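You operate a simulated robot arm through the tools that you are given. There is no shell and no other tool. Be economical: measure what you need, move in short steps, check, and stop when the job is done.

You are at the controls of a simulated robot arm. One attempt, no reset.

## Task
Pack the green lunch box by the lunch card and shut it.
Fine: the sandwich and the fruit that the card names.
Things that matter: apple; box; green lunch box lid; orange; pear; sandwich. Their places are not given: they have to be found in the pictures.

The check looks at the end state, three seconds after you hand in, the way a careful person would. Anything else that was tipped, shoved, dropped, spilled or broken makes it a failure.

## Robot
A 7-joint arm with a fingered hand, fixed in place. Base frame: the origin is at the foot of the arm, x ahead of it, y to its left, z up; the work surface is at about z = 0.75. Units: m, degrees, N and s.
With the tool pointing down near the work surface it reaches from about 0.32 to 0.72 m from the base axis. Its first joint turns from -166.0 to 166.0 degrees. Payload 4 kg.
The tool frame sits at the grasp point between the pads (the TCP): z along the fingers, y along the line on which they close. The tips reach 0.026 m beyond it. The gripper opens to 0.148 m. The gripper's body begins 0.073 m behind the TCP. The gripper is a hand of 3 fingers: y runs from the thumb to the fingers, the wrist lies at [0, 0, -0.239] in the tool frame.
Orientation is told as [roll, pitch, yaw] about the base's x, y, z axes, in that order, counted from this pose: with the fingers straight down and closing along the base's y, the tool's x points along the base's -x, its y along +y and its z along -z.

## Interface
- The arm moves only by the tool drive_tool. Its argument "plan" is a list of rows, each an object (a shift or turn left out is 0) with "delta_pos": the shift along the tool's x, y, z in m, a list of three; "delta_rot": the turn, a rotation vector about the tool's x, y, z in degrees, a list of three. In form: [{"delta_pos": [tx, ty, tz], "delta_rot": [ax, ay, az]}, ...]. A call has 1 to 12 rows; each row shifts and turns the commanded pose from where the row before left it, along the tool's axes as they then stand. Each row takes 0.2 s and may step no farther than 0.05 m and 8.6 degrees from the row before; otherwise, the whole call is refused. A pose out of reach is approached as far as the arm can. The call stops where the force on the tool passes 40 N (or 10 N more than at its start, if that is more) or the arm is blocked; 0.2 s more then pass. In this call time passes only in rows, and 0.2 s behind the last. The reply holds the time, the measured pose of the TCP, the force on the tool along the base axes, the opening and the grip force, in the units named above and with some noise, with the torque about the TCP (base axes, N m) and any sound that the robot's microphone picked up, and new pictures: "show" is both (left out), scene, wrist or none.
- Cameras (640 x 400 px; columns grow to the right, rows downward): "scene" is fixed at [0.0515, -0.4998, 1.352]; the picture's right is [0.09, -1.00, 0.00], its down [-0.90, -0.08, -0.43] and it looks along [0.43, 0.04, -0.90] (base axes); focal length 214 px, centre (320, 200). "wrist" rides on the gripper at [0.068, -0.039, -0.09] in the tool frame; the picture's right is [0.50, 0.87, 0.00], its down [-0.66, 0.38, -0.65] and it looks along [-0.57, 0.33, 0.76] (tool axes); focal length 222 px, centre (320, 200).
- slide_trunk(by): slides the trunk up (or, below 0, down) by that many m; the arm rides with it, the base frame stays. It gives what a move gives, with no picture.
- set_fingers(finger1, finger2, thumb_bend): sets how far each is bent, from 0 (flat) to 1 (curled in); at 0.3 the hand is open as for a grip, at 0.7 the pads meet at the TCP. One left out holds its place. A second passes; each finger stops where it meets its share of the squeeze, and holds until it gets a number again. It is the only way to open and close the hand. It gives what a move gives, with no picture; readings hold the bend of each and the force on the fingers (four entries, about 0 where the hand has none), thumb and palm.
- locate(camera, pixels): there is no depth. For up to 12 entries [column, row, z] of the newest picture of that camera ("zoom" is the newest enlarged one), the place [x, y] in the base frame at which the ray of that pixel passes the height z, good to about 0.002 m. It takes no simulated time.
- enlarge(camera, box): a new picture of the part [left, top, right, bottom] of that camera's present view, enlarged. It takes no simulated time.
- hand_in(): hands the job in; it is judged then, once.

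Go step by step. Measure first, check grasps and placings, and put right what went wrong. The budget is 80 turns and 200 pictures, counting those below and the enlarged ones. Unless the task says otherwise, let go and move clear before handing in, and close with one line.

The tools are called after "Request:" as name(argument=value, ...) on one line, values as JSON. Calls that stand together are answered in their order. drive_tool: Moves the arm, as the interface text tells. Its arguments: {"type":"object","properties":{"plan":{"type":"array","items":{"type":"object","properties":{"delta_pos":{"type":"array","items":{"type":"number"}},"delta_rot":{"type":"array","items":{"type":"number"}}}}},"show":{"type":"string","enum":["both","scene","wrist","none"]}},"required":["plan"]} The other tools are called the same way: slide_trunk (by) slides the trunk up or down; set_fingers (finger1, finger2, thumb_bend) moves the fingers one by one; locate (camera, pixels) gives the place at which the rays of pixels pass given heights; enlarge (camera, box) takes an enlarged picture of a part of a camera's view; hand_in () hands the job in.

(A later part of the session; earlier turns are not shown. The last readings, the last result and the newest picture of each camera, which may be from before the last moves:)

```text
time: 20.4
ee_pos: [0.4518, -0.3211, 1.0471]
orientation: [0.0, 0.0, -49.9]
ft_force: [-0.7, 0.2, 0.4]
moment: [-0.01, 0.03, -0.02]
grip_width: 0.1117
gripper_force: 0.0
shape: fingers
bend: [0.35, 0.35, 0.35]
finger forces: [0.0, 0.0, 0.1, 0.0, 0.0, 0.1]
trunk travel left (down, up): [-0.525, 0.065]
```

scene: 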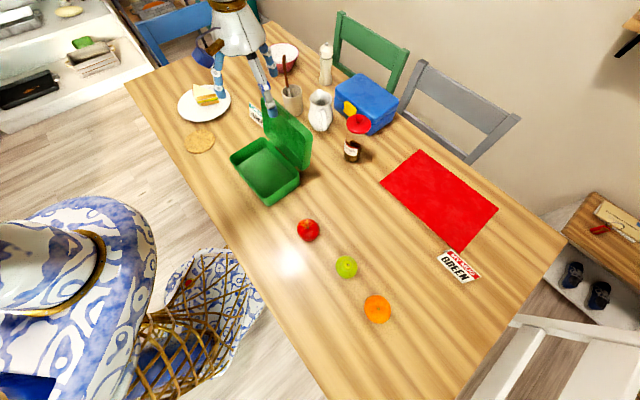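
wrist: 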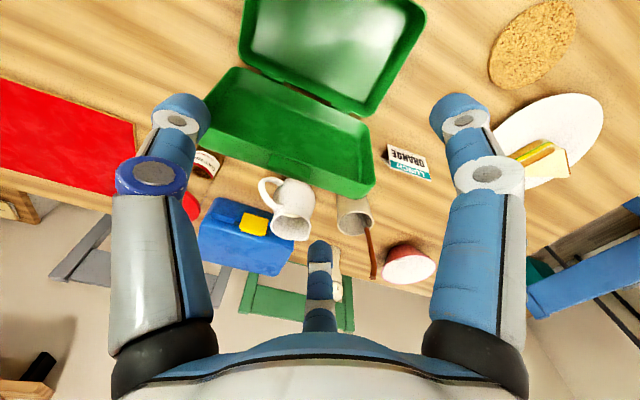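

Next I'll travel to just short of the sandwich, staying at height, for a closer look.

Request:
drive_tool(plan=[{"delta_pos": [0.0112, 0.0433, 0]}, {"delta_pos": [0.0112, 0.0433, 0]}, {"delta_pos": [0.0112, 0.0433, 0]}, {"delta_pos": [0.0112, 0.0433, 0]}, {"delta_pos": [0.0112, 0.0433, 0]}, {"delta_pos": [0.0112, 0.0433, 0]}, {"delta_pos": [0.0112, 0.0433, 0]}, {"delta_pos": [0.0112, 0.0433, 0]}])

Request:
enlarge(camera="scene", box=[165, 70, 245, 130])

```text
time: 22.2
ee_pos: [0.6596, -0.0305, 1.0484]
orientation: [-0.1, 0.0, -49.9]
ft_force: [-0.2, 0.0, 0.0]
moment: [0.03, 0.01, 0.02]
grip_width: 0.1116
gripper_force: 0.0
shape: fingers
bend: [0.35, 0.35, 0.35]
finger forces: [0.0, 0.0, 0.1, 0.0, 0.1, 0.0]
trunk travel left (down, up): [-0.525, 0.065]
```

scene: 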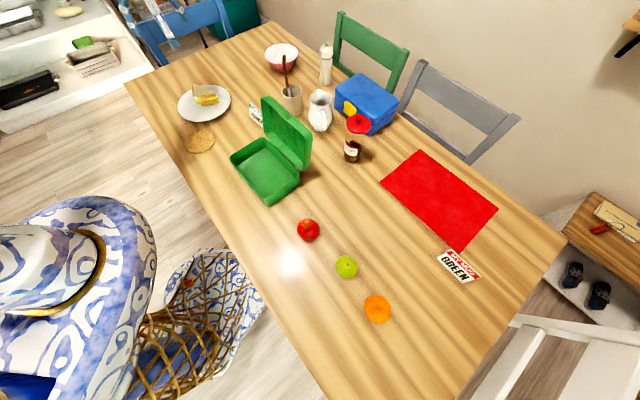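
wrist: 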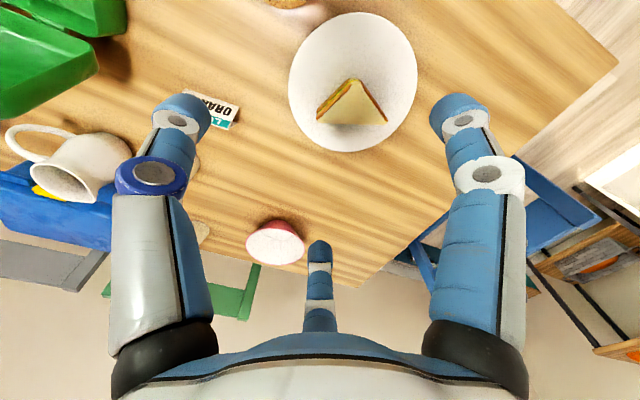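

```text
6.67 times, centred on (205, 100) of scene
```

zoom: 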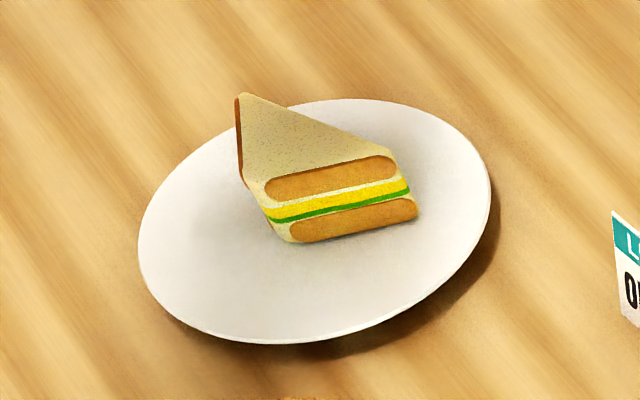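

The sandwich's triangular top shows in the wrist view with corners near (354,80), (318,122) and (386,122). I'll enlarge and locate them.

Request:
enlarge(camera="wrist", box=[280, 5, 430, 160])

Request:
locate(camera="wrist", pixels=[[354, 80, 0.8], [318, 122, 0.8], [386, 122, 0.8], [354, 80, 0.81], [288, 75, 0.765], [416, 75, 0.765], [350, 13, 0.765], [345, 150, 0.765]])

Request:
locate(camera="scene", pixels=[[194.5, 97, 0.8], [193, 84, 0.8], [215.9, 93.3, 0.8], [199.6, 106, 0.765], [219.5, 102.3, 0.765]])

```text
2.58 times, centred on (355, 82) of wrist
```

zoom: 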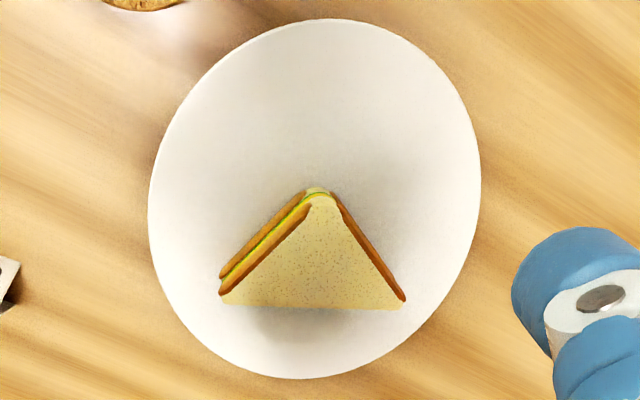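

```text
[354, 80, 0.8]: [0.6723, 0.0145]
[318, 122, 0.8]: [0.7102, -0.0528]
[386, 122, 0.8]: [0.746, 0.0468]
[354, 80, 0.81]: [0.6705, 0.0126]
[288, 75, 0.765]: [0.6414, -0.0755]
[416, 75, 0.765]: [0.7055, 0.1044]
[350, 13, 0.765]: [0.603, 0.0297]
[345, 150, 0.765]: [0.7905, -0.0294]
```

```text
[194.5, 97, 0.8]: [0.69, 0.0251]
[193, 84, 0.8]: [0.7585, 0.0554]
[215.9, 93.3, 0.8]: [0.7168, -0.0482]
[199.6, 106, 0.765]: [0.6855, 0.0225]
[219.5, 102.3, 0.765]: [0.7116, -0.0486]
```

The sandwich is a right isosceles triangle with legs of about 0.077 m and incenter at (0.705,0.0055); the three fingers at yaw −50 match its faces. I'll centre and descend to about z 0.81.

Request:
drive_tool(plan=[{"delta_pos": [-0.0008, 0.029, 0]}, {"delta_pos": [-0.0008, 0.0289, 0]}, {"delta_pos": [0, 0, 0.048]}, {"delta_pos": [0, 0, 0.048]}, {"delta_pos": [0, 0, 0.048]}, {"delta_pos": [0, 0, 0.048]}, {"delta_pos": [0, 0, 0.042]}])

Request:
enlarge(camera="scene", box=[155, 50, 255, 130])

```text
time: 23.8
ee_pos: [0.6966, 0.0045, 0.8107]
orientation: [0.0, 0.1, -49.8]
ft_force: [0.0, -0.2, 0.2]
moment: [0.01, 0.0, 0.0]
grip_width: 0.1115
gripper_force: 0.1
shape: fingers
bend: [0.35, 0.35, 0.35]
finger forces: [0.0, 0.0, 0.0, 0.0, 0.0, 0.0]
out of reach, approached as far as the arm can: row 2
trunk travel left (down, up): [-0.525, 0.065]
```

scene: 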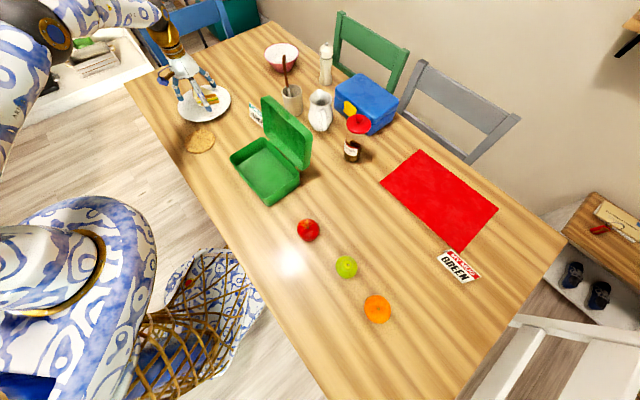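
wrist: 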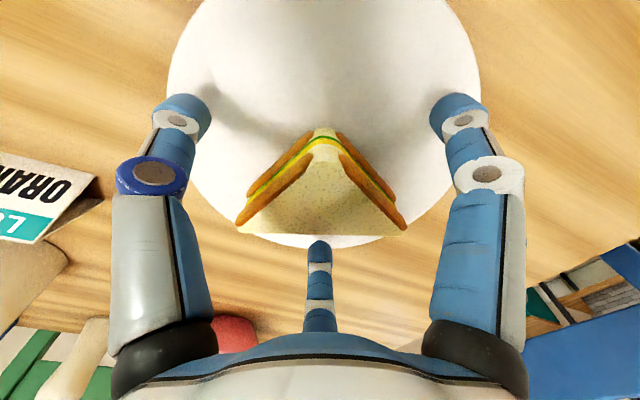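

```text
5.00 times, centred on (205, 90) of scene
```

zoom: 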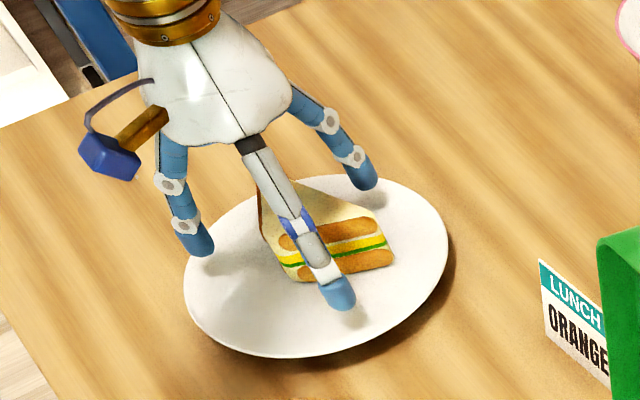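

The row clamped about 8 mm short at height, but all fingers are around the sandwich. I'll add the missing shift now that the hand is lower, and descend to about 0.798.

Request:
drive_tool(plan=[{"delta_pos": [-0.0044, 0.0068, 0]}, {"delta_pos": [0, 0, 0.012]}])

Request:
enlarge(camera="scene", box=[155, 50, 255, 130])

```text
time: 24.4
ee_pos: [0.7048, 0.0047, 0.7986]
orientation: [0.0, 0.1, -49.8]
ft_force: [0.4, 0.0, 0.4]
moment: [-0.01, 0.03, 0.01]
grip_width: 0.1118
gripper_force: 0.1
shape: fingers
bend: [0.35, 0.35, 0.35]
finger forces: [0.1, 0.1, 0.0, 0.0, 0.1, 0.1]
trunk travel left (down, up): [-0.525, 0.065]
```

scene: 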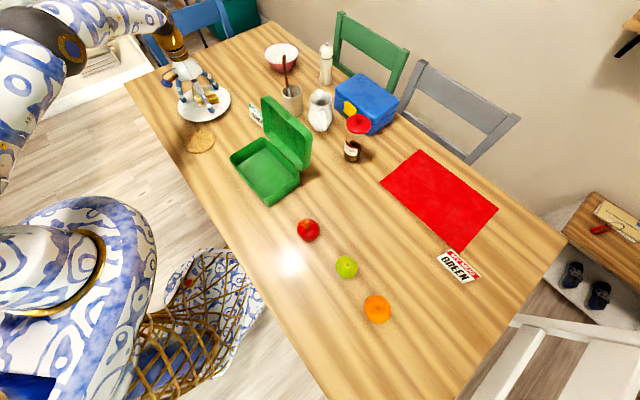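
wrist: 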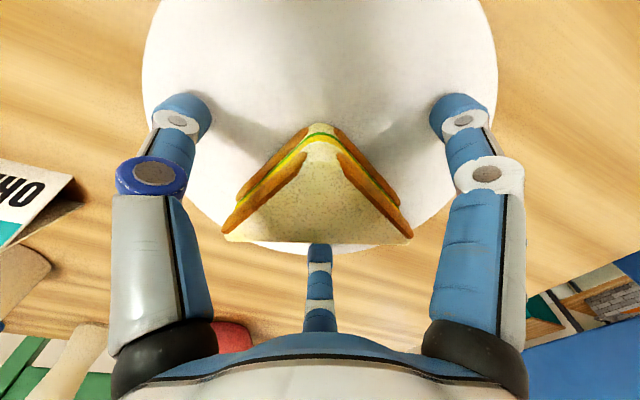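

```text
5.00 times, centred on (205, 90) of scene
```

zoom: 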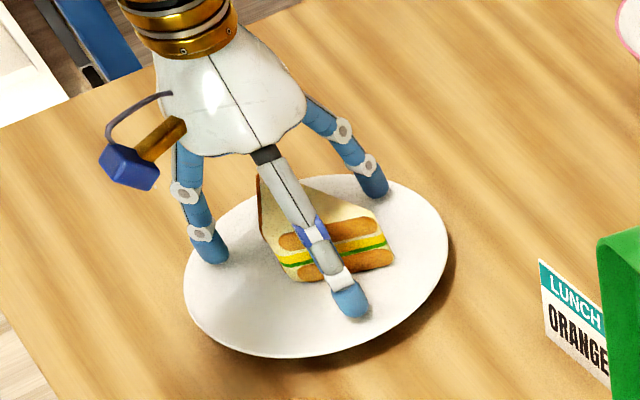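

Well centred with no contact. I'll close moderately to 0.6.

Request:
set_fingers(finger1=0.6, finger2=0.6, thumb_bend=0.6)

Request:
enlarge(camera="wrist", box=[150, 50, 490, 300])

Request:
enlarge(camera="scene", box=[155, 50, 255, 130])

```text
time: 25.4
ee_pos: [0.7038, 0.005, 0.8012]
orientation: [0.0, -0.1, -49.7]
ft_force: [1.1, 1.3, 15.1]
moment: [0.26, -0.14, 0.0]
grip_width: 0.0401
gripper_force: 12.6
shape: fingers
bend: [0.56, 0.56, 0.58]
finger forces: [10.3, 9.7, 0.0, 0.1, 4.1, 0.0]
trunk travel left (down, up): [-0.525, 0.065]
```

```text
1.60 times, centred on (320, 175) of wrist
```

zoom: 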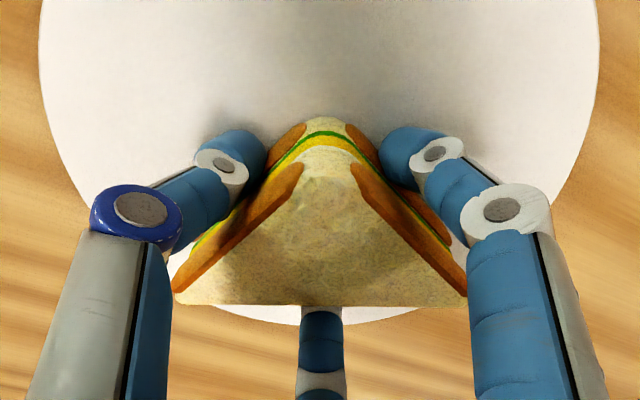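

```text
5.00 times, centred on (205, 90) of scene
```

zoom: 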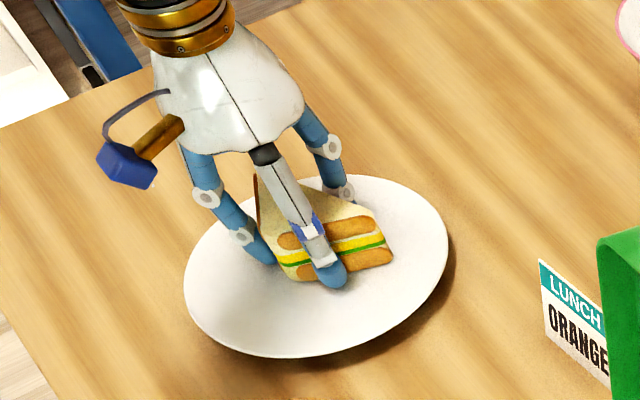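

It's gripped with 10/10/4 N, though the tips press on the plate (15 N). I'll lift a little and check that it comes along.

Request:
drive_tool(plan=[{"delta_pos": [0, 0, -0.01]}, {"delta_pos": [0, 0, -0.02]}])

Request:
enlarge(camera="scene", box=[155, 50, 255, 130])

```text
time: 26.0
ee_pos: [0.7037, 0.0059, 0.8276]
orientation: [-0.1, 0.2, -49.8]
ft_force: [0.2, 0.6, -0.5]
moment: [0.0, -0.01, -0.02]
grip_width: 0.0395
gripper_force: 4.3
shape: fingers
bend: [0.57, 0.56, 0.58]
finger forces: [2.1, 2.8, 0.0, 0.0, 3.1, 0.0]
trunk travel left (down, up): [-0.525, 0.065]
```

scene: 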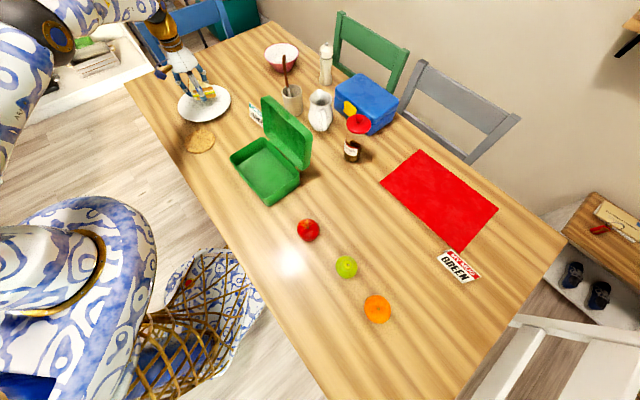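
wrist: 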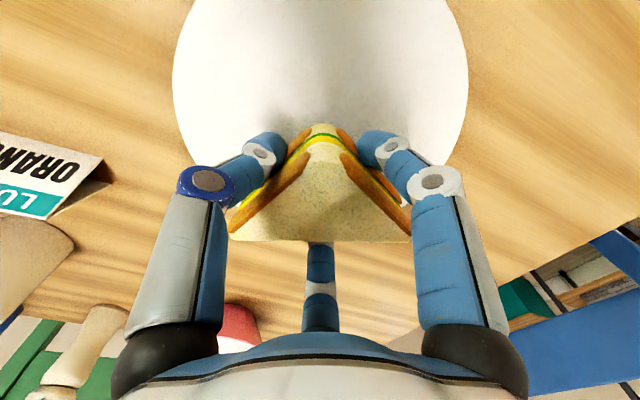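

```text
5.00 times, centred on (205, 90) of scene
```

zoom: 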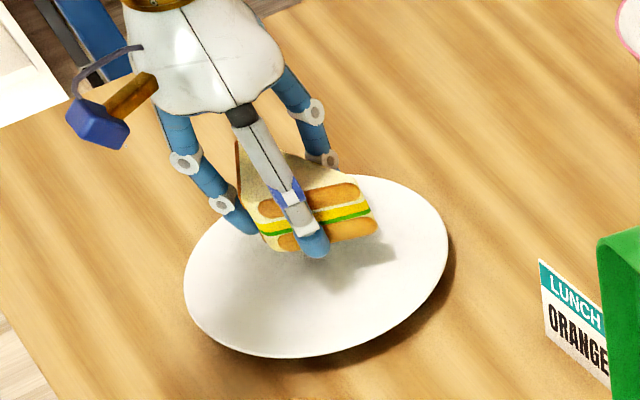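

The sandwich is lifted cleanly. I'll tighten slightly for transport and raise further.

Request:
set_fingers(finger1=0.63, finger2=0.63, thumb_bend=0.64)

Request:
drive_tool(plan=[{"delta_pos": [0, 0, -0.03]}, {"delta_pos": [0, 0, -0.03]}, {"delta_pos": [0, 0, -0.03]}])

Request:
enlarge(camera="scene", box=[210, 85, 330, 215])

```text
time: 27.0
ee_pos: [0.7056, 0.006, 0.8274]
orientation: [0.0, 0.0, -49.9]
ft_force: [-0.9, 0.3, 0.3]
moment: [0.01, 0.01, 0.0]
grip_width: 0.0381
gripper_force: 5.0
shape: fingers
bend: [0.56, 0.55, 0.6]
finger forces: [2.8, 3.2, 0.0, 0.0, 5.1, 0.0]
trunk travel left (down, up): [-0.525, 0.065]
```

```text
time: 27.8
ee_pos: [0.7068, 0.0067, 0.9185]
orientation: [0.0, 0.0, -49.8]
ft_force: [1.0, 0.2, 0.0]
moment: [0.02, 0.0, -0.02]
grip_width: 0.038
gripper_force: 5.0
shape: fingers
bend: [0.56, 0.55, 0.6]
finger forces: [2.9, 3.3, 0.0, 0.0, 5.1, 0.1]
trunk travel left (down, up): [-0.525, 0.065]
```

scene: 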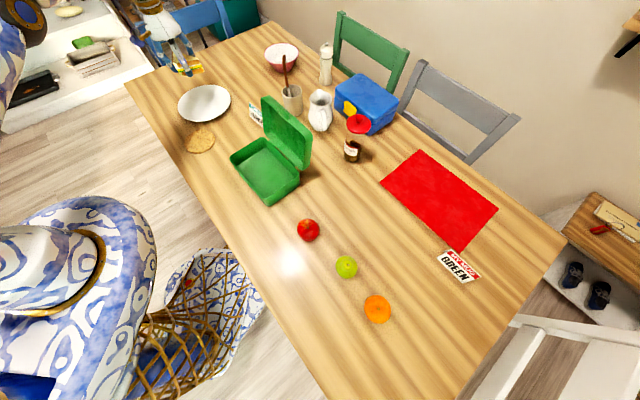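
wrist: 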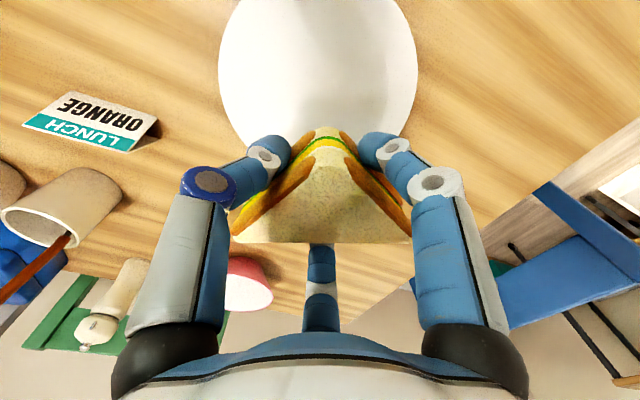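

```text
3.08 times, centred on (270, 150) of scene
```

zoom: 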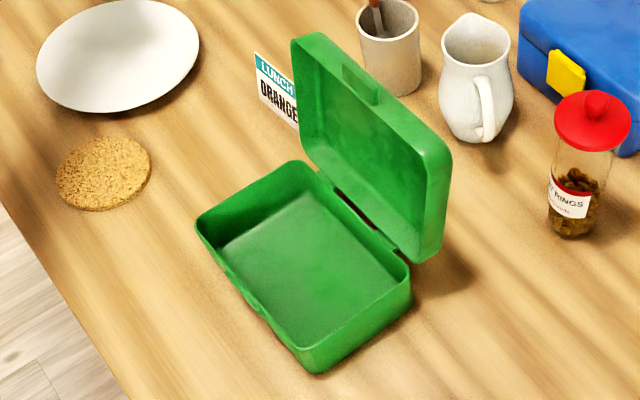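

The tray is clear. I'll locate its floor corners and rim in this enlarged view.

Request:
locate(camera="zoom", pixels=[[307, 190, 0.755], [222, 247, 0.755], [307, 344, 0.755], [396, 288, 0.755], [303, 162, 0.795], [196, 218, 0.795], [304, 350, 0.795], [412, 278, 0.795], [292, 40, 0.93], [450, 150, 0.93]])

```text
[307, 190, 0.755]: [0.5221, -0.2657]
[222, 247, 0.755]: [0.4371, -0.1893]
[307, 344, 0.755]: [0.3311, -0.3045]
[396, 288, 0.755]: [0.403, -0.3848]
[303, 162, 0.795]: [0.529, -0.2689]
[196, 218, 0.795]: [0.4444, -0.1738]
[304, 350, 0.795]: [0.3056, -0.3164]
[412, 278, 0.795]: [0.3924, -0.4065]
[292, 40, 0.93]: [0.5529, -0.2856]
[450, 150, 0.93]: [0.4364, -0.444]
```

I'll carry it above the tray, with its right-angle corner towards the near-right corner of the tray (yaw about −26), raising first so I clear the lid.

Request:
drive_tool(plan=[{"delta_pos": [0, 0, -0.05]}, {"delta_pos": [-0.001, -0.02, -0.045]}, {"delta_pos": [-0.0032, -0.0465, -0.01]}, {"delta_pos": [-0.0032, -0.0465, 0]}, {"delta_pos": [-0.0032, -0.0465, 0]}, {"delta_pos": [-0.0032, -0.0465, 0]}, {"delta_pos": [-0.0032, -0.0465, 0]}, {"delta_pos": [-0.0032, -0.0465, 0]}, {"delta_pos": [-0.0032, -0.0465, 0]}, {"delta_pos": [-0.0032, -0.0465, 0]}, {"delta_pos": [-0.0032, -0.0465, 0]}, {"delta_pos": [-0.0022, -0.0269, 0]}], show="none")

Request:
drive_tool(plan=[{"delta_rot": [0, 0, -8]}, {"delta_rot": [0, 0, -8]}, {"delta_rot": [0, 0, -8]}])

Request:
enlarge(camera="scene", box=[200, 85, 330, 215])

```text
time: 30.4
ee_pos: [0.3686, -0.3185, 1.0268]
orientation: [0.1, 0.0, -49.8]
ft_force: [-0.1, -0.1, -1.4]
moment: [0.03, 0.0, -0.04]
grip_width: 0.037
gripper_force: 5.9
shape: fingers
bend: [0.56, 0.55, 0.6]
finger forces: [2.5, 3.5, 0.1, 0.0, 5.2, 0.0]
trunk travel left (down, up): [-0.525, 0.065]
```

```text
time: 31.2
ee_pos: [0.3685, -0.3196, 1.0252]
orientation: [0.0, 0.0, -25.7]
ft_force: [0.0, 0.0, -0.7]
moment: [0.0, 0.0, 0.0]
grip_width: 0.037
gripper_force: 5.1
shape: fingers
bend: [0.56, 0.55, 0.61]
finger forces: [2.6, 3.4, 0.0, 0.1, 5.2, 0.0]
trunk travel left (down, up): [-0.525, 0.065]
```

scene: 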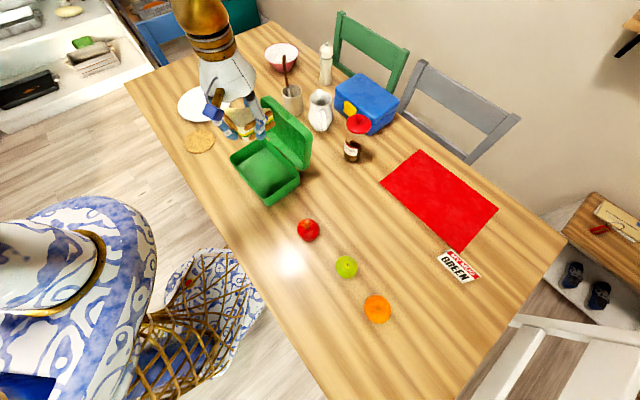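
wrist: 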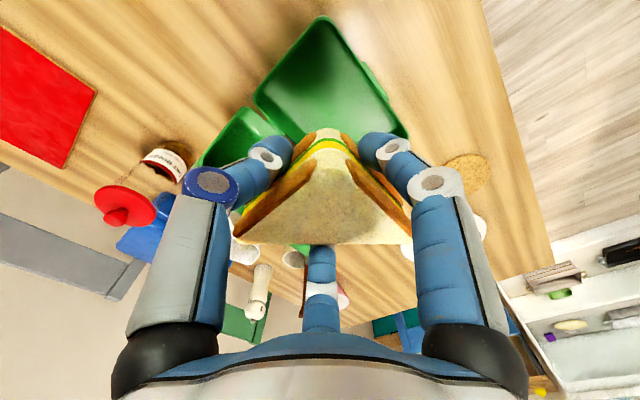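

```text
3.08 times, centred on (265, 150) of scene
```

zoom: 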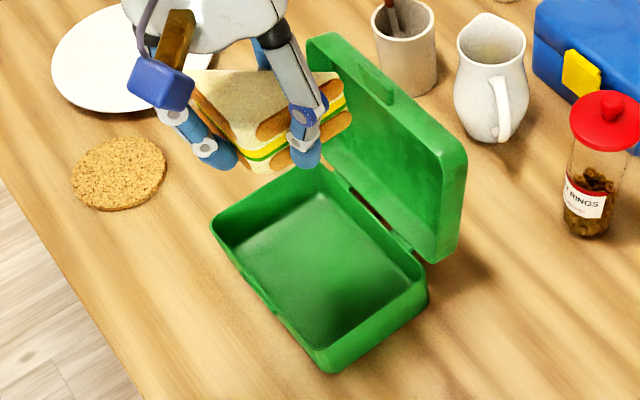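

The tray's near corner shows in the wrist view at (323,16), with others near (254,99) and (407,133). I'll locate them, along with the scene-view rim, to pin the tray down.

Request:
enlarge(camera="wrist", box=[230, 0, 430, 160])

Request:
locate(camera="wrist", pixels=[[323, 16, 0.795], [254, 99, 0.795], [407, 133, 0.795], [323, 16, 0.785], [254, 99, 0.785]])

Request:
enlarge(camera="scene", box=[225, 135, 305, 210])

```text
2.50 times, centred on (330, 80) of wrist
```

zoom: 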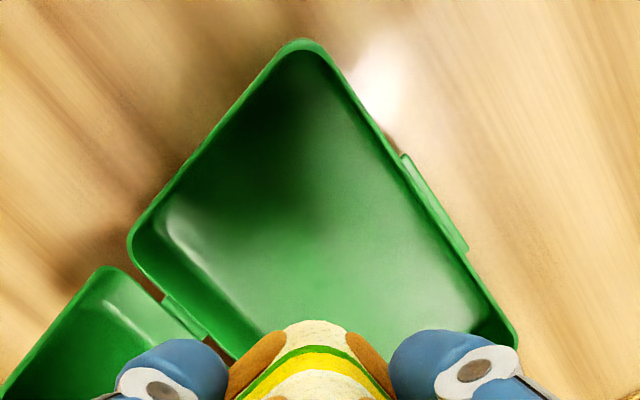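

```text
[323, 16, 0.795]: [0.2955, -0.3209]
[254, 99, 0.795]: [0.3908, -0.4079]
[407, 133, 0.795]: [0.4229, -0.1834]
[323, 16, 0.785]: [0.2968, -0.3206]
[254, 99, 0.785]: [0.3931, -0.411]
```

```text
5.33 times, centred on (265, 172) of scene
```

zoom: 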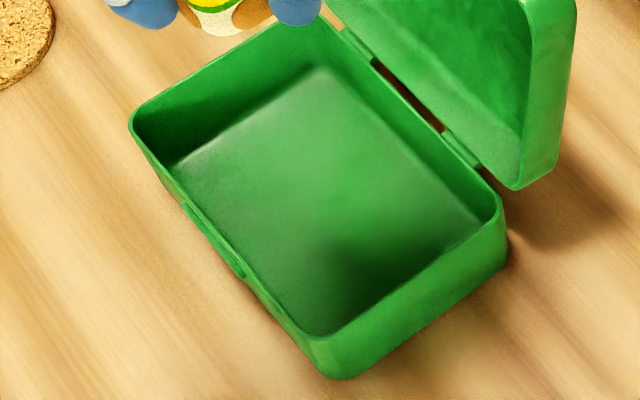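

The tray centre is about (0.407,−0.2955) and the sandwich legs are aligned with its walls. I'll adjust slightly and descend to z≈0.85 for a check.

Request:
drive_tool(plan=[{"delta_pos": [-0.0042, -0.0018, 0]}, {"delta_pos": [0, 0, 0.045]}, {"delta_pos": [0, 0, 0.045]}, {"delta_pos": [0, 0, 0.045]}, {"delta_pos": [0, 0, 0.04]}])

Request:
enlarge(camera="scene", box=[200, 85, 330, 215])

```text
time: 32.4
ee_pos: [0.3736, -0.3265, 0.8491]
orientation: [0.0, 0.0, -25.7]
ft_force: [0.2, 0.0, -0.6]
moment: [-0.01, -0.02, -0.02]
grip_width: 0.0365
gripper_force: 5.3
shape: fingers
bend: [0.56, 0.55, 0.61]
finger forces: [2.6, 3.6, 0.0, 0.0, 5.1, 0.1]
trunk travel left (down, up): [-0.525, 0.065]
```

scene: 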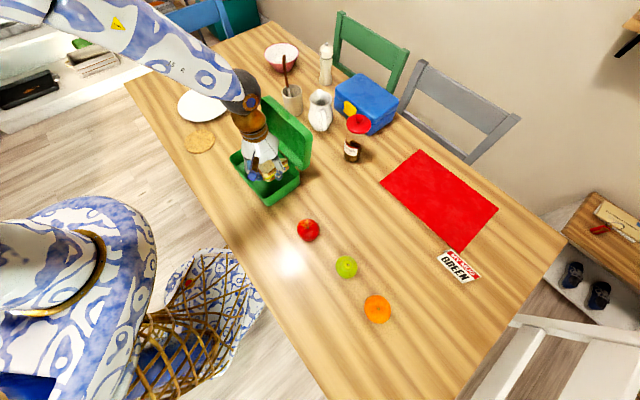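
wrist: 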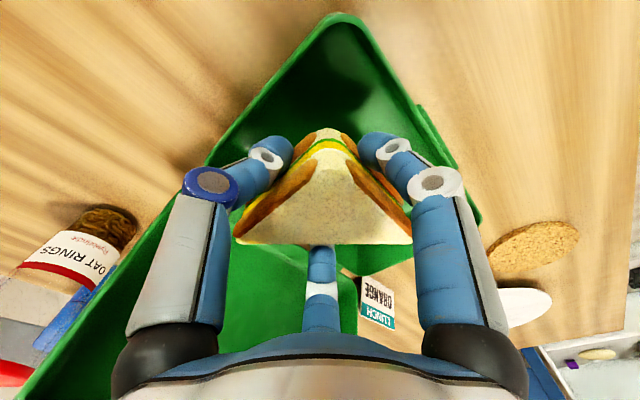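

```text
3.08 times, centred on (265, 150) of scene
```

zoom: 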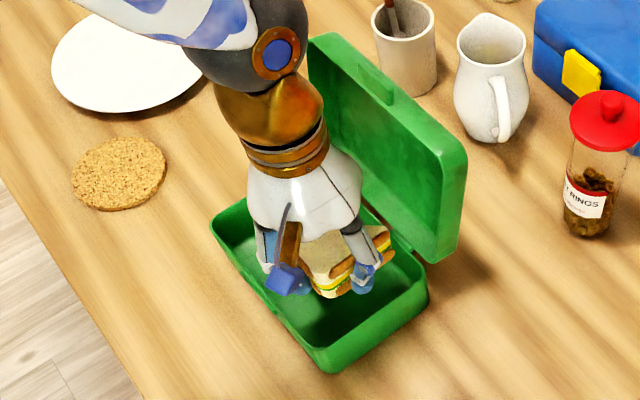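

The sandwich is over the tray with margin on all sides. I'll correct by 4 mm and lower to about z 0.795.

Request:
drive_tool(plan=[{"delta_pos": [0.0033, 0.0023, 0]}, {"delta_pos": [0, 0, 0.03]}, {"delta_pos": [0, 0, 0.015]}, {"delta_pos": [0, 0, 0.008]}])

Request:
enlarge(camera="scene", box=[200, 85, 330, 215])

Request:
enlarge(camera="wrist", box=[160, 0, 500, 330])

```text
time: 33.4
ee_pos: [0.3697, -0.3202, 0.7961]
orientation: [-0.1, -0.1, -25.8]
ft_force: [-0.8, 0.3, -0.2]
moment: [0.0, -0.01, -0.01]
grip_width: 0.0366
gripper_force: 5.1
shape: fingers
bend: [0.56, 0.55, 0.61]
finger forces: [2.5, 3.6, 0.0, 0.0, 5.1, 0.0]
trunk travel left (down, up): [-0.525, 0.065]
```

scene: 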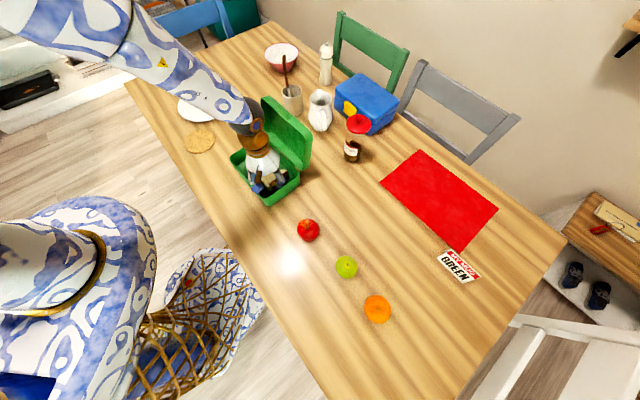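
wrist: 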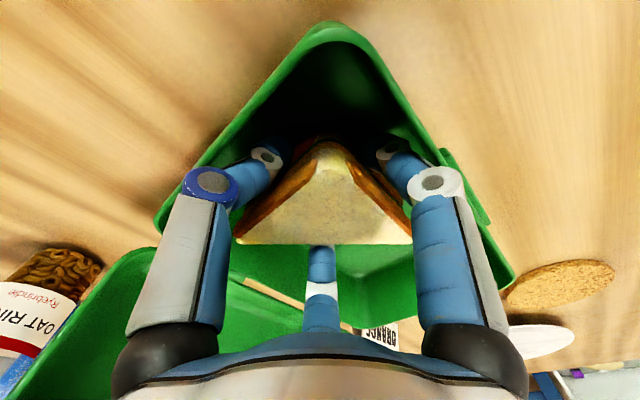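

```text
3.08 times, centred on (265, 150) of scene
```

zoom: 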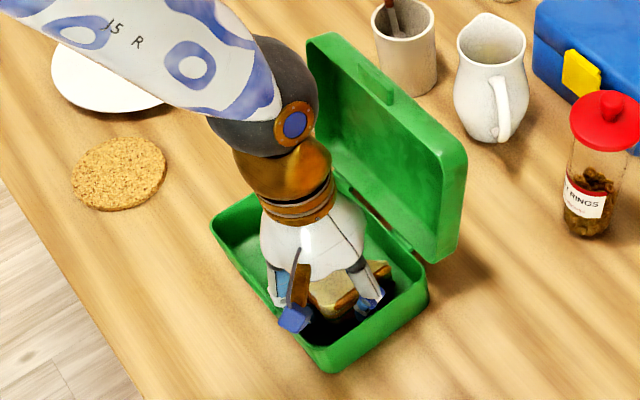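

```text
1.21 times, centred on (330, 165) of wrist
```

zoom: 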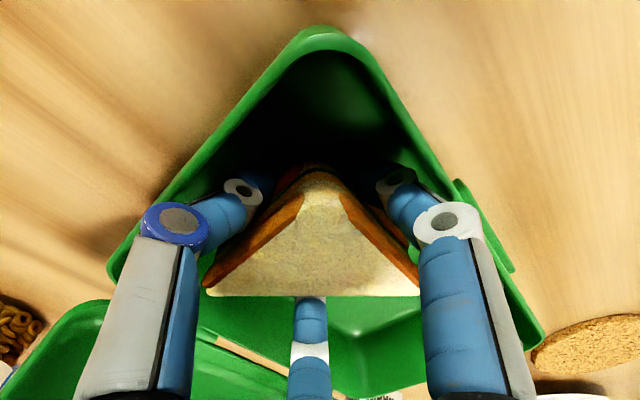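

It's inside with clearance. I'll lower gently until it touches the floor.

Request:
drive_tool(plan=[{"delta_pos": [0, 0, 0.004]}, {"delta_pos": [0, 0, 0.004]}], show="none")

```text
time: 34.0
ee_pos: [0.3698, -0.3208, 0.7886]
orientation: [-0.1, 0.0, -25.8]
ft_force: [1.8, -1.3, 0.8]
moment: [0.14, 0.08, 0.0]
grip_width: 0.0367
gripper_force: 6.7
shape: fingers
bend: [0.56, 0.55, 0.61]
finger forces: [4.8, 3.6, 0.0, 0.0, 5.1, 0.1]
trunk travel left (down, up): [-0.525, 0.065]
```

Finger1 is just brushing the front wall (side force 2 N). I'll shift 5 mm inward and lower 3 mm more.

Request:
drive_tool(plan=[{"delta_pos": [-0.0047, -0.0014, 0]}, {"delta_pos": [0, 0, 0.003]}], show="none")

```text
time: 34.6
ee_pos: [0.3734, -0.3233, 0.7866]
orientation: [0.0, -0.2, -25.8]
ft_force: [-0.2, -0.6, 19.3]
moment: [0.26, -0.24, 0.0]
grip_width: 0.0367
gripper_force: 14.7
shape: fingers
bend: [0.56, 0.55, 0.61]
finger forces: [10.4, 13.8, 0.0, 0.0, 5.7, 0.0]
trunk travel left (down, up): [-0.525, 0.065]
```

Floor contact now (19 N up). I'll back off 3 mm, release the hypotenuse finger first, then ease the other two slightly.

Request:
drive_tool(plan=[{"delta_pos": [0, 0, -0.003]}], show="none")

Request:
set_fingers(finger2=0.42)

Request:
set_fingers(finger1=0.5, thumb_bend=0.53)

Request:
enlarge(camera="wrist", box=[160, 0, 500, 330])

```text
time: 35.0
ee_pos: [0.3721, -0.3217, 0.7896]
orientation: [-0.1, 0.0, -25.9]
ft_force: [-0.5, -0.5, 0.4]
moment: [0.02, 0.01, 0.01]
grip_width: 0.0366
gripper_force: 4.9
shape: fingers
bend: [0.56, 0.55, 0.61]
finger forces: [2.3, 3.2, 0.0, 0.0, 4.8, 0.1]
trunk travel left (down, up): [-0.525, 0.065]
```

```text
time: 36.0
ee_pos: [0.3734, -0.3233, 0.7891]
orientation: [-0.1, 0.0, -25.7]
ft_force: [0.0, -0.9, 0.1]
moment: [-0.05, 0.0, -0.04]
grip_width: 0.0257
gripper_force: 0.0
shape: fingers
bend: [0.59, 0.42, 0.64]
finger forces: [0.2, 0.1, 0.1, 0.0, 0.1, 0.0]
trunk travel left (down, up): [-0.525, 0.065]
```

```text
time: 37.0
ee_pos: [0.3739, -0.3235, 0.7895]
orientation: [0.0, -0.1, -25.7]
ft_force: [1.4, 1.4, 0.0]
moment: [0.0, 0.04, 0.02]
grip_width: 0.056
gripper_force: 1.5
shape: fingers
bend: [0.5, 0.42, 0.53]
finger forces: [0.6, 0.0, 0.0, 0.0, 1.6, 0.1]
trunk travel left (down, up): [-0.525, 0.065]
```

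```text
1.21 times, centred on (330, 165) of wrist
```

zoom: 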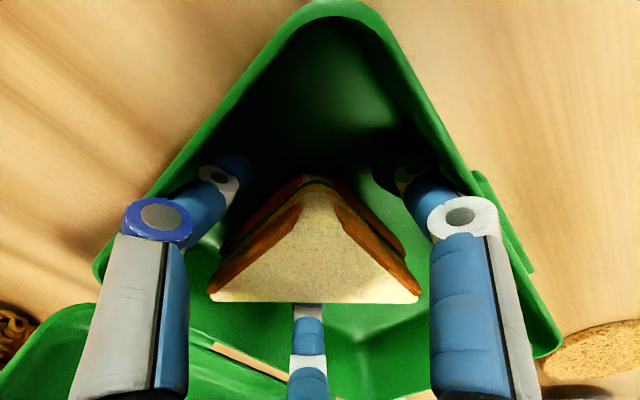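

The sandwich is released and lying flat. I'll ease 3 mm off the wall the thumb touches and lift straight up.

Request:
drive_tool(plan=[{"delta_pos": [-0.0009, 0.0029, 0]}, {"delta_pos": [0, 0, -0.02]}, {"delta_pos": [0, 0, -0.04]}, {"delta_pos": [0, 0, -0.05]}, {"delta_pos": [0, 0, -0.05]}, {"delta_pos": [0, 0, -0.05]}])

Request:
enlarge(camera="scene", box=[200, 85, 330, 215])

```text
time: 38.4
ee_pos: [0.376, -0.3229, 0.9986]
orientation: [0.0, 0.0, -25.8]
ft_force: [0.0, -0.3, -0.4]
moment: [0.01, -0.05, 0.0]
grip_width: 0.0568
gripper_force: 0.1
shape: fingers
bend: [0.5, 0.42, 0.53]
finger forces: [0.0, 0.0, 0.1, 0.0, 0.1, 0.0]
trunk travel left (down, up): [-0.525, 0.065]
```

scene: 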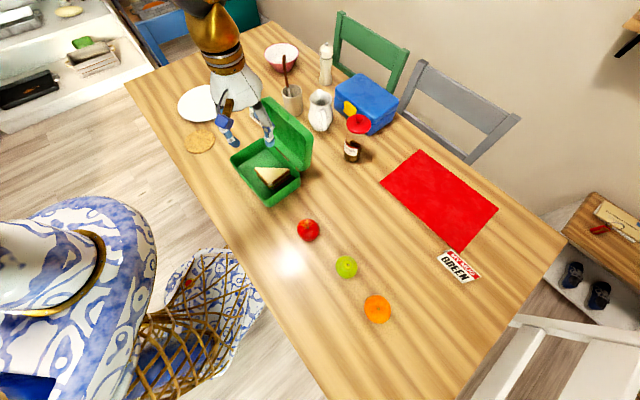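
wrist: 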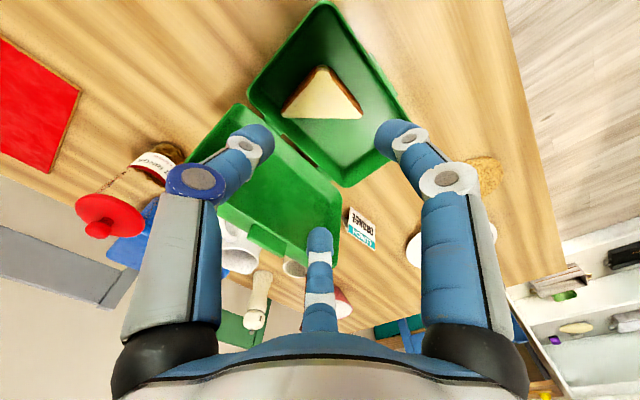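

```text
3.08 times, centred on (265, 150) of scene
```

zoom: 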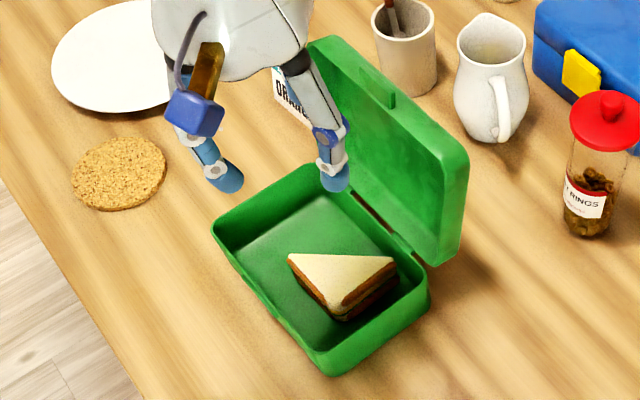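

The sandwich sits flat in the tray. I'll open the hand to 0.35 and travel to the orange at (0.05,−0.635).

Request:
set_fingers(finger1=0.35, finger2=0.35, thumb_bend=0.35)

Request:
drive_tool(plan=[{"delta_pos": [0.0158, -0.0423, 0]}, {"delta_pos": [0.0158, -0.0423, 0]}, {"delta_pos": [0.0158, -0.0423, 0]}, {"delta_pos": [0.0158, -0.0423, 0]}, {"delta_pos": [0.0158, -0.0423, 0]}, {"delta_pos": [0.0158, -0.0423, 0]}, {"delta_pos": [0.0158, -0.0423, 0]}, {"delta_pos": [0.0158, -0.0423, 0]}, {"delta_pos": [0.0158, -0.0423, 0], "delta_rot": [0, 0, -6.9]}, {"delta_pos": [0.0101, -0.0437, 0], "delta_rot": [0, 0, -6.9]}])

```text
time: 39.4
ee_pos: [0.377, -0.3211, 0.999]
orientation: [0.0, 0.0, -26.0]
ft_force: [1.0, -0.6, 0.8]
moment: [0.0, 0.0, -0.01]
grip_width: 0.1109
gripper_force: 0.1
shape: fingers
bend: [0.35, 0.35, 0.35]
finger forces: [0.0, 0.0, 0.1, 0.0, 0.1, 0.1]
trunk travel left (down, up): [-0.525, 0.065]
```

```text
time: 41.6
ee_pos: [0.058, -0.6408, 0.9975]
orientation: [0.2, 0.0, -11.8]
ft_force: [-0.7, -0.3, 0.8]
moment: [0.01, 0.06, -0.01]
grip_width: 0.1108
gripper_force: 0.1
shape: fingers
bend: [0.35, 0.35, 0.35]
finger forces: [0.0, 0.0, 0.0, 0.1, 0.1, 0.0]
trunk travel left (down, up): [-0.525, 0.065]
```

scene: 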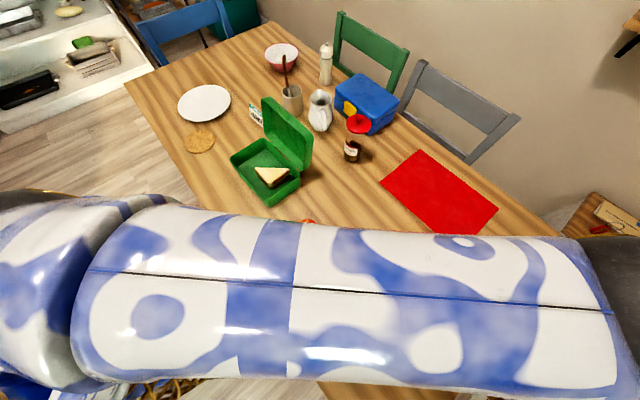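
wrist: 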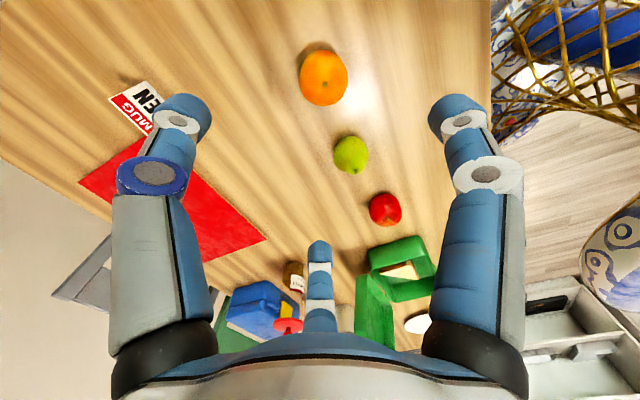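

The wrist view shows the orange centred at (323,78), clear of the pear. I'll locate it.

Request:
locate(camera="wrist", pixels=[[323, 78, 0.78], [323, 78, 0.79], [299, 78, 0.78], [347, 78, 0.78], [323, 104, 0.78], [350, 154, 0.78]])

```text
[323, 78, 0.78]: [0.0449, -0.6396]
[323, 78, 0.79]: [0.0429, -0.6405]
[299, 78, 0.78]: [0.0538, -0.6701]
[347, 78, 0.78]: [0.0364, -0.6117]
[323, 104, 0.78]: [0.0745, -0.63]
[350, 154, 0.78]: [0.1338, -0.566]
```

Both cameras put it at about (0.048,−0.638). I'll centre and descend to z≈0.86, then check.

Request:
drive_tool(plan=[{"delta_pos": [0.0104, 0.0009, 0.04]}, {"delta_pos": [0, 0, 0.05]}, {"delta_pos": [0, 0, 0.045]}], show="wrist")

Request:
locate(camera="wrist", pixels=[[320, 150, 0.785]])

```text
time: 42.4
ee_pos: [0.047, -0.6389, 0.861]
orientation: [-0.1, 0.0, -11.9]
ft_force: [-0.4, -0.4, -0.1]
moment: [-0.01, 0.0, 0.01]
grip_width: 0.1108
gripper_force: 0.1
shape: fingers
bend: [0.35, 0.35, 0.35]
finger forces: [0.1, 0.0, 0.0, 0.0, 0.1, 0.0]
trunk travel left (down, up): [-0.525, 0.065]
```

wrist: 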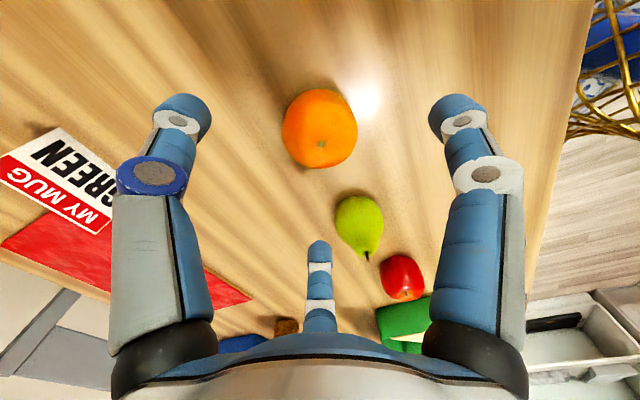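

```text
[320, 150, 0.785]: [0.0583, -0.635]
```

The orange is now at pixel (320,128); a quick re-measure before the last descent.

Request:
locate(camera="wrist", pixels=[[320, 128, 0.782], [282, 128, 0.782], [358, 128, 0.782], [320, 168, 0.782]])

```text
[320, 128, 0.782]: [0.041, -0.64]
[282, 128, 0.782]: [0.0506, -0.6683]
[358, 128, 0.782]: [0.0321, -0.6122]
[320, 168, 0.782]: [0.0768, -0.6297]
```

The two cameras agree to within 1 cm, and the hand is between their estimates; the three fingers will self-centre. I'll descend to z≈0.790 and close.

Request:
drive_tool(plan=[{"delta_pos": [0.001, 0, 0.035]}, {"delta_pos": [0.001, 0, 0.035]}], show="wrist")

Request:
set_fingers(finger1=0.5, finger2=0.5, thumb_bend=0.5)

Request:
enlarge(camera="wrist", box=[150, 50, 490, 300])

```text
time: 43.0
ee_pos: [0.046, -0.6349, 0.7909]
orientation: [0.0, -0.1, -12.0]
ft_force: [0.8, -0.2, 0.1]
moment: [-0.04, 0.01, 0.01]
grip_width: 0.111
gripper_force: 0.1
shape: fingers
bend: [0.35, 0.35, 0.35]
finger forces: [0.0, 0.0, 0.0, 0.0, 0.0, 0.0]
trunk travel left (down, up): [-0.525, 0.065]
```

wrist: 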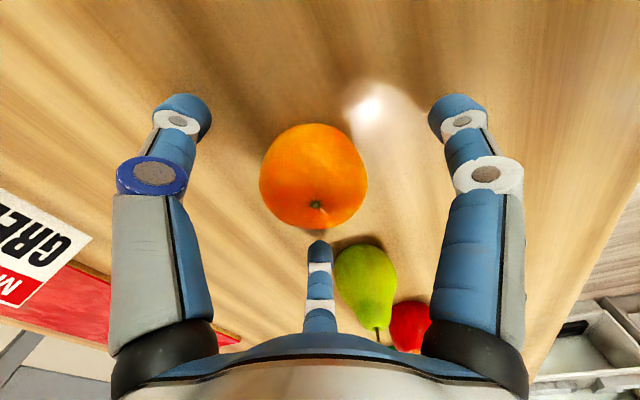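

```text
time: 44.0
ee_pos: [0.0472, -0.6339, 0.7909]
orientation: [0.0, 0.0, -12.0]
ft_force: [0.2, 0.1, -0.4]
moment: [-0.01, -0.02, 0.02]
grip_width: 0.0627
gripper_force: 0.1
shape: fingers
bend: [0.5, 0.5, 0.5]
finger forces: [0.0, 0.1, 0.0, 0.1, 0.1, 0.1]
trunk travel left (down, up): [-0.525, 0.065]
```

```text
1.60 times, centred on (320, 175) of wrist
```

zoom: 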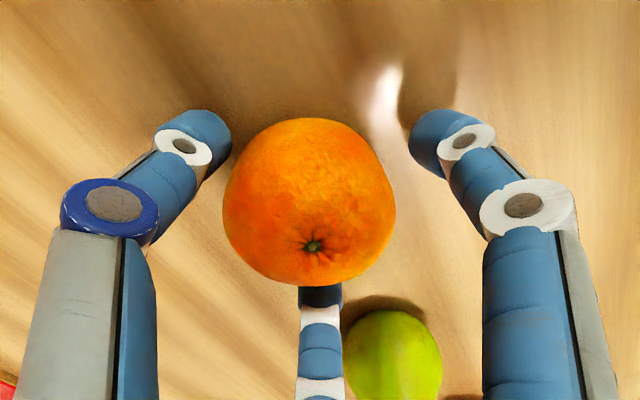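

The orange sits between the fingers with no contact yet. I'll lower 4 mm and close.

Request:
drive_tool(plan=[{"delta_pos": [0, -0.003, 0.004]}], show="none")

Request:
set_fingers(finger1=0.62, finger2=0.62, thumb_bend=0.62)

Request:
drive_tool(plan=[{"delta_pos": [0, 0, -0.01]}, {"delta_pos": [0, 0, -0.03]}], show="wrist")

```text
time: 44.4
ee_pos: [0.046, -0.6385, 0.7879]
orientation: [-0.1, 0.1, -12.0]
ft_force: [0.0, 0.2, 0.2]
moment: [0.0, 0.05, 0.0]
grip_width: 0.0629
gripper_force: 0.1
shape: fingers
bend: [0.5, 0.5, 0.5]
finger forces: [0.0, 0.0, 0.0, 0.0, 0.0, 0.1]
trunk travel left (down, up): [-0.525, 0.065]
```

```text
time: 45.4
ee_pos: [0.0452, -0.6387, 0.7871]
orientation: [0.0, 0.0, -12.0]
ft_force: [-0.6, -0.1, 0.1]
moment: [-0.01, 0.01, 0.0]
grip_width: 0.0442
gripper_force: 9.3
shape: fingers
bend: [0.55, 0.54, 0.57]
finger forces: [5.5, 6.6, 0.0, 0.0, 7.5, 0.1]
trunk travel left (down, up): [-0.525, 0.065]
```

```text
time: 46.0
ee_pos: [0.0461, -0.6388, 0.8289]
orientation: [0.0, 0.0, -12.1]
ft_force: [-0.8, -0.4, -1.9]
moment: [0.03, 0.01, -0.01]
grip_width: 0.0441
gripper_force: 10.1
shape: fingers
bend: [0.55, 0.54, 0.57]
finger forces: [5.5, 6.6, 0.0, 0.0, 7.5, 0.1]
trunk travel left (down, up): [-0.525, 0.065]
```

wrist: 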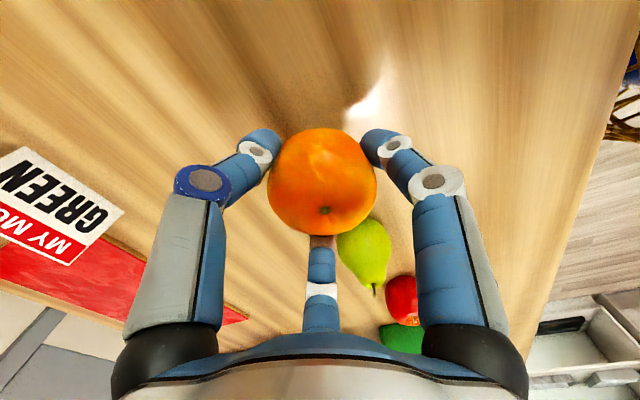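

Firm grip on the orange. I'll raise it and carry it to the free end of the tray, around (0.445,−0.269).

Request:
drive_tool(plan=[{"delta_pos": [0, 0, -0.05]}, {"delta_pos": [0, 0, -0.05]}, {"delta_pos": [0, 0, -0.05]}, {"delta_pos": [0, 0, -0.05]}], show="none")

Request:
drive_tool(plan=[{"delta_pos": [-0.0261, 0.0371, 0]}, {"delta_pos": [-0.0261, 0.0371, 0]}, {"delta_pos": [-0.0261, 0.0371, 0]}, {"delta_pos": [-0.0261, 0.0371, 0]}, {"delta_pos": [-0.0261, 0.0371, 0]}, {"delta_pos": [-0.0261, 0.0371, 0]}, {"delta_pos": [-0.0261, 0.0371, 0]}, {"delta_pos": [-0.0261, 0.0371, 0]}, {"delta_pos": [-0.0261, 0.0371, 0]}, {"delta_pos": [-0.0261, 0.0371, 0]}, {"delta_pos": [-0.0261, 0.0371, 0]}, {"delta_pos": [-0.0261, 0.0371, 0]}])

Request:
enlarge(camera="scene", box=[200, 85, 330, 215])

```text
time: 47.0
ee_pos: [0.0442, -0.6384, 1.0317]
orientation: [0.0, 0.1, -12.0]
ft_force: [0.2, -0.2, -0.6]
moment: [0.0, -0.03, 0.03]
grip_width: 0.044
gripper_force: 9.5
shape: fingers
bend: [0.55, 0.54, 0.57]
finger forces: [5.4, 6.5, 0.0, 0.0, 7.5, 0.0]
trunk travel left (down, up): [-0.525, 0.065]
```

```text
time: 49.6
ee_pos: [0.4429, -0.2685, 1.0288]
orientation: [0.0, 0.0, -12.0]
ft_force: [0.7, -0.6, -1.0]
moment: [-0.03, 0.01, -0.01]
grip_width: 0.0437
gripper_force: 9.9
shape: fingers
bend: [0.56, 0.54, 0.57]
finger forces: [5.3, 6.3, 0.1, 0.0, 7.4, 0.1]
trunk travel left (down, up): [-0.525, 0.065]
```

scene: 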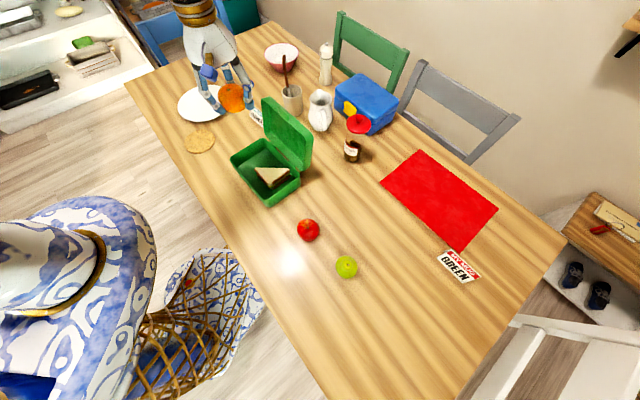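
wrist: 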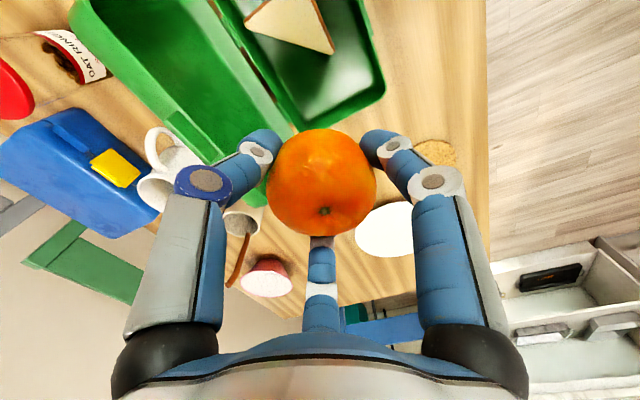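

```text
3.08 times, centred on (265, 150) of scene
```

zoom: 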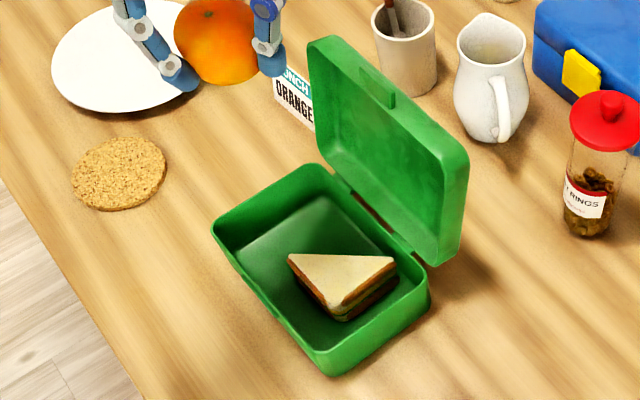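

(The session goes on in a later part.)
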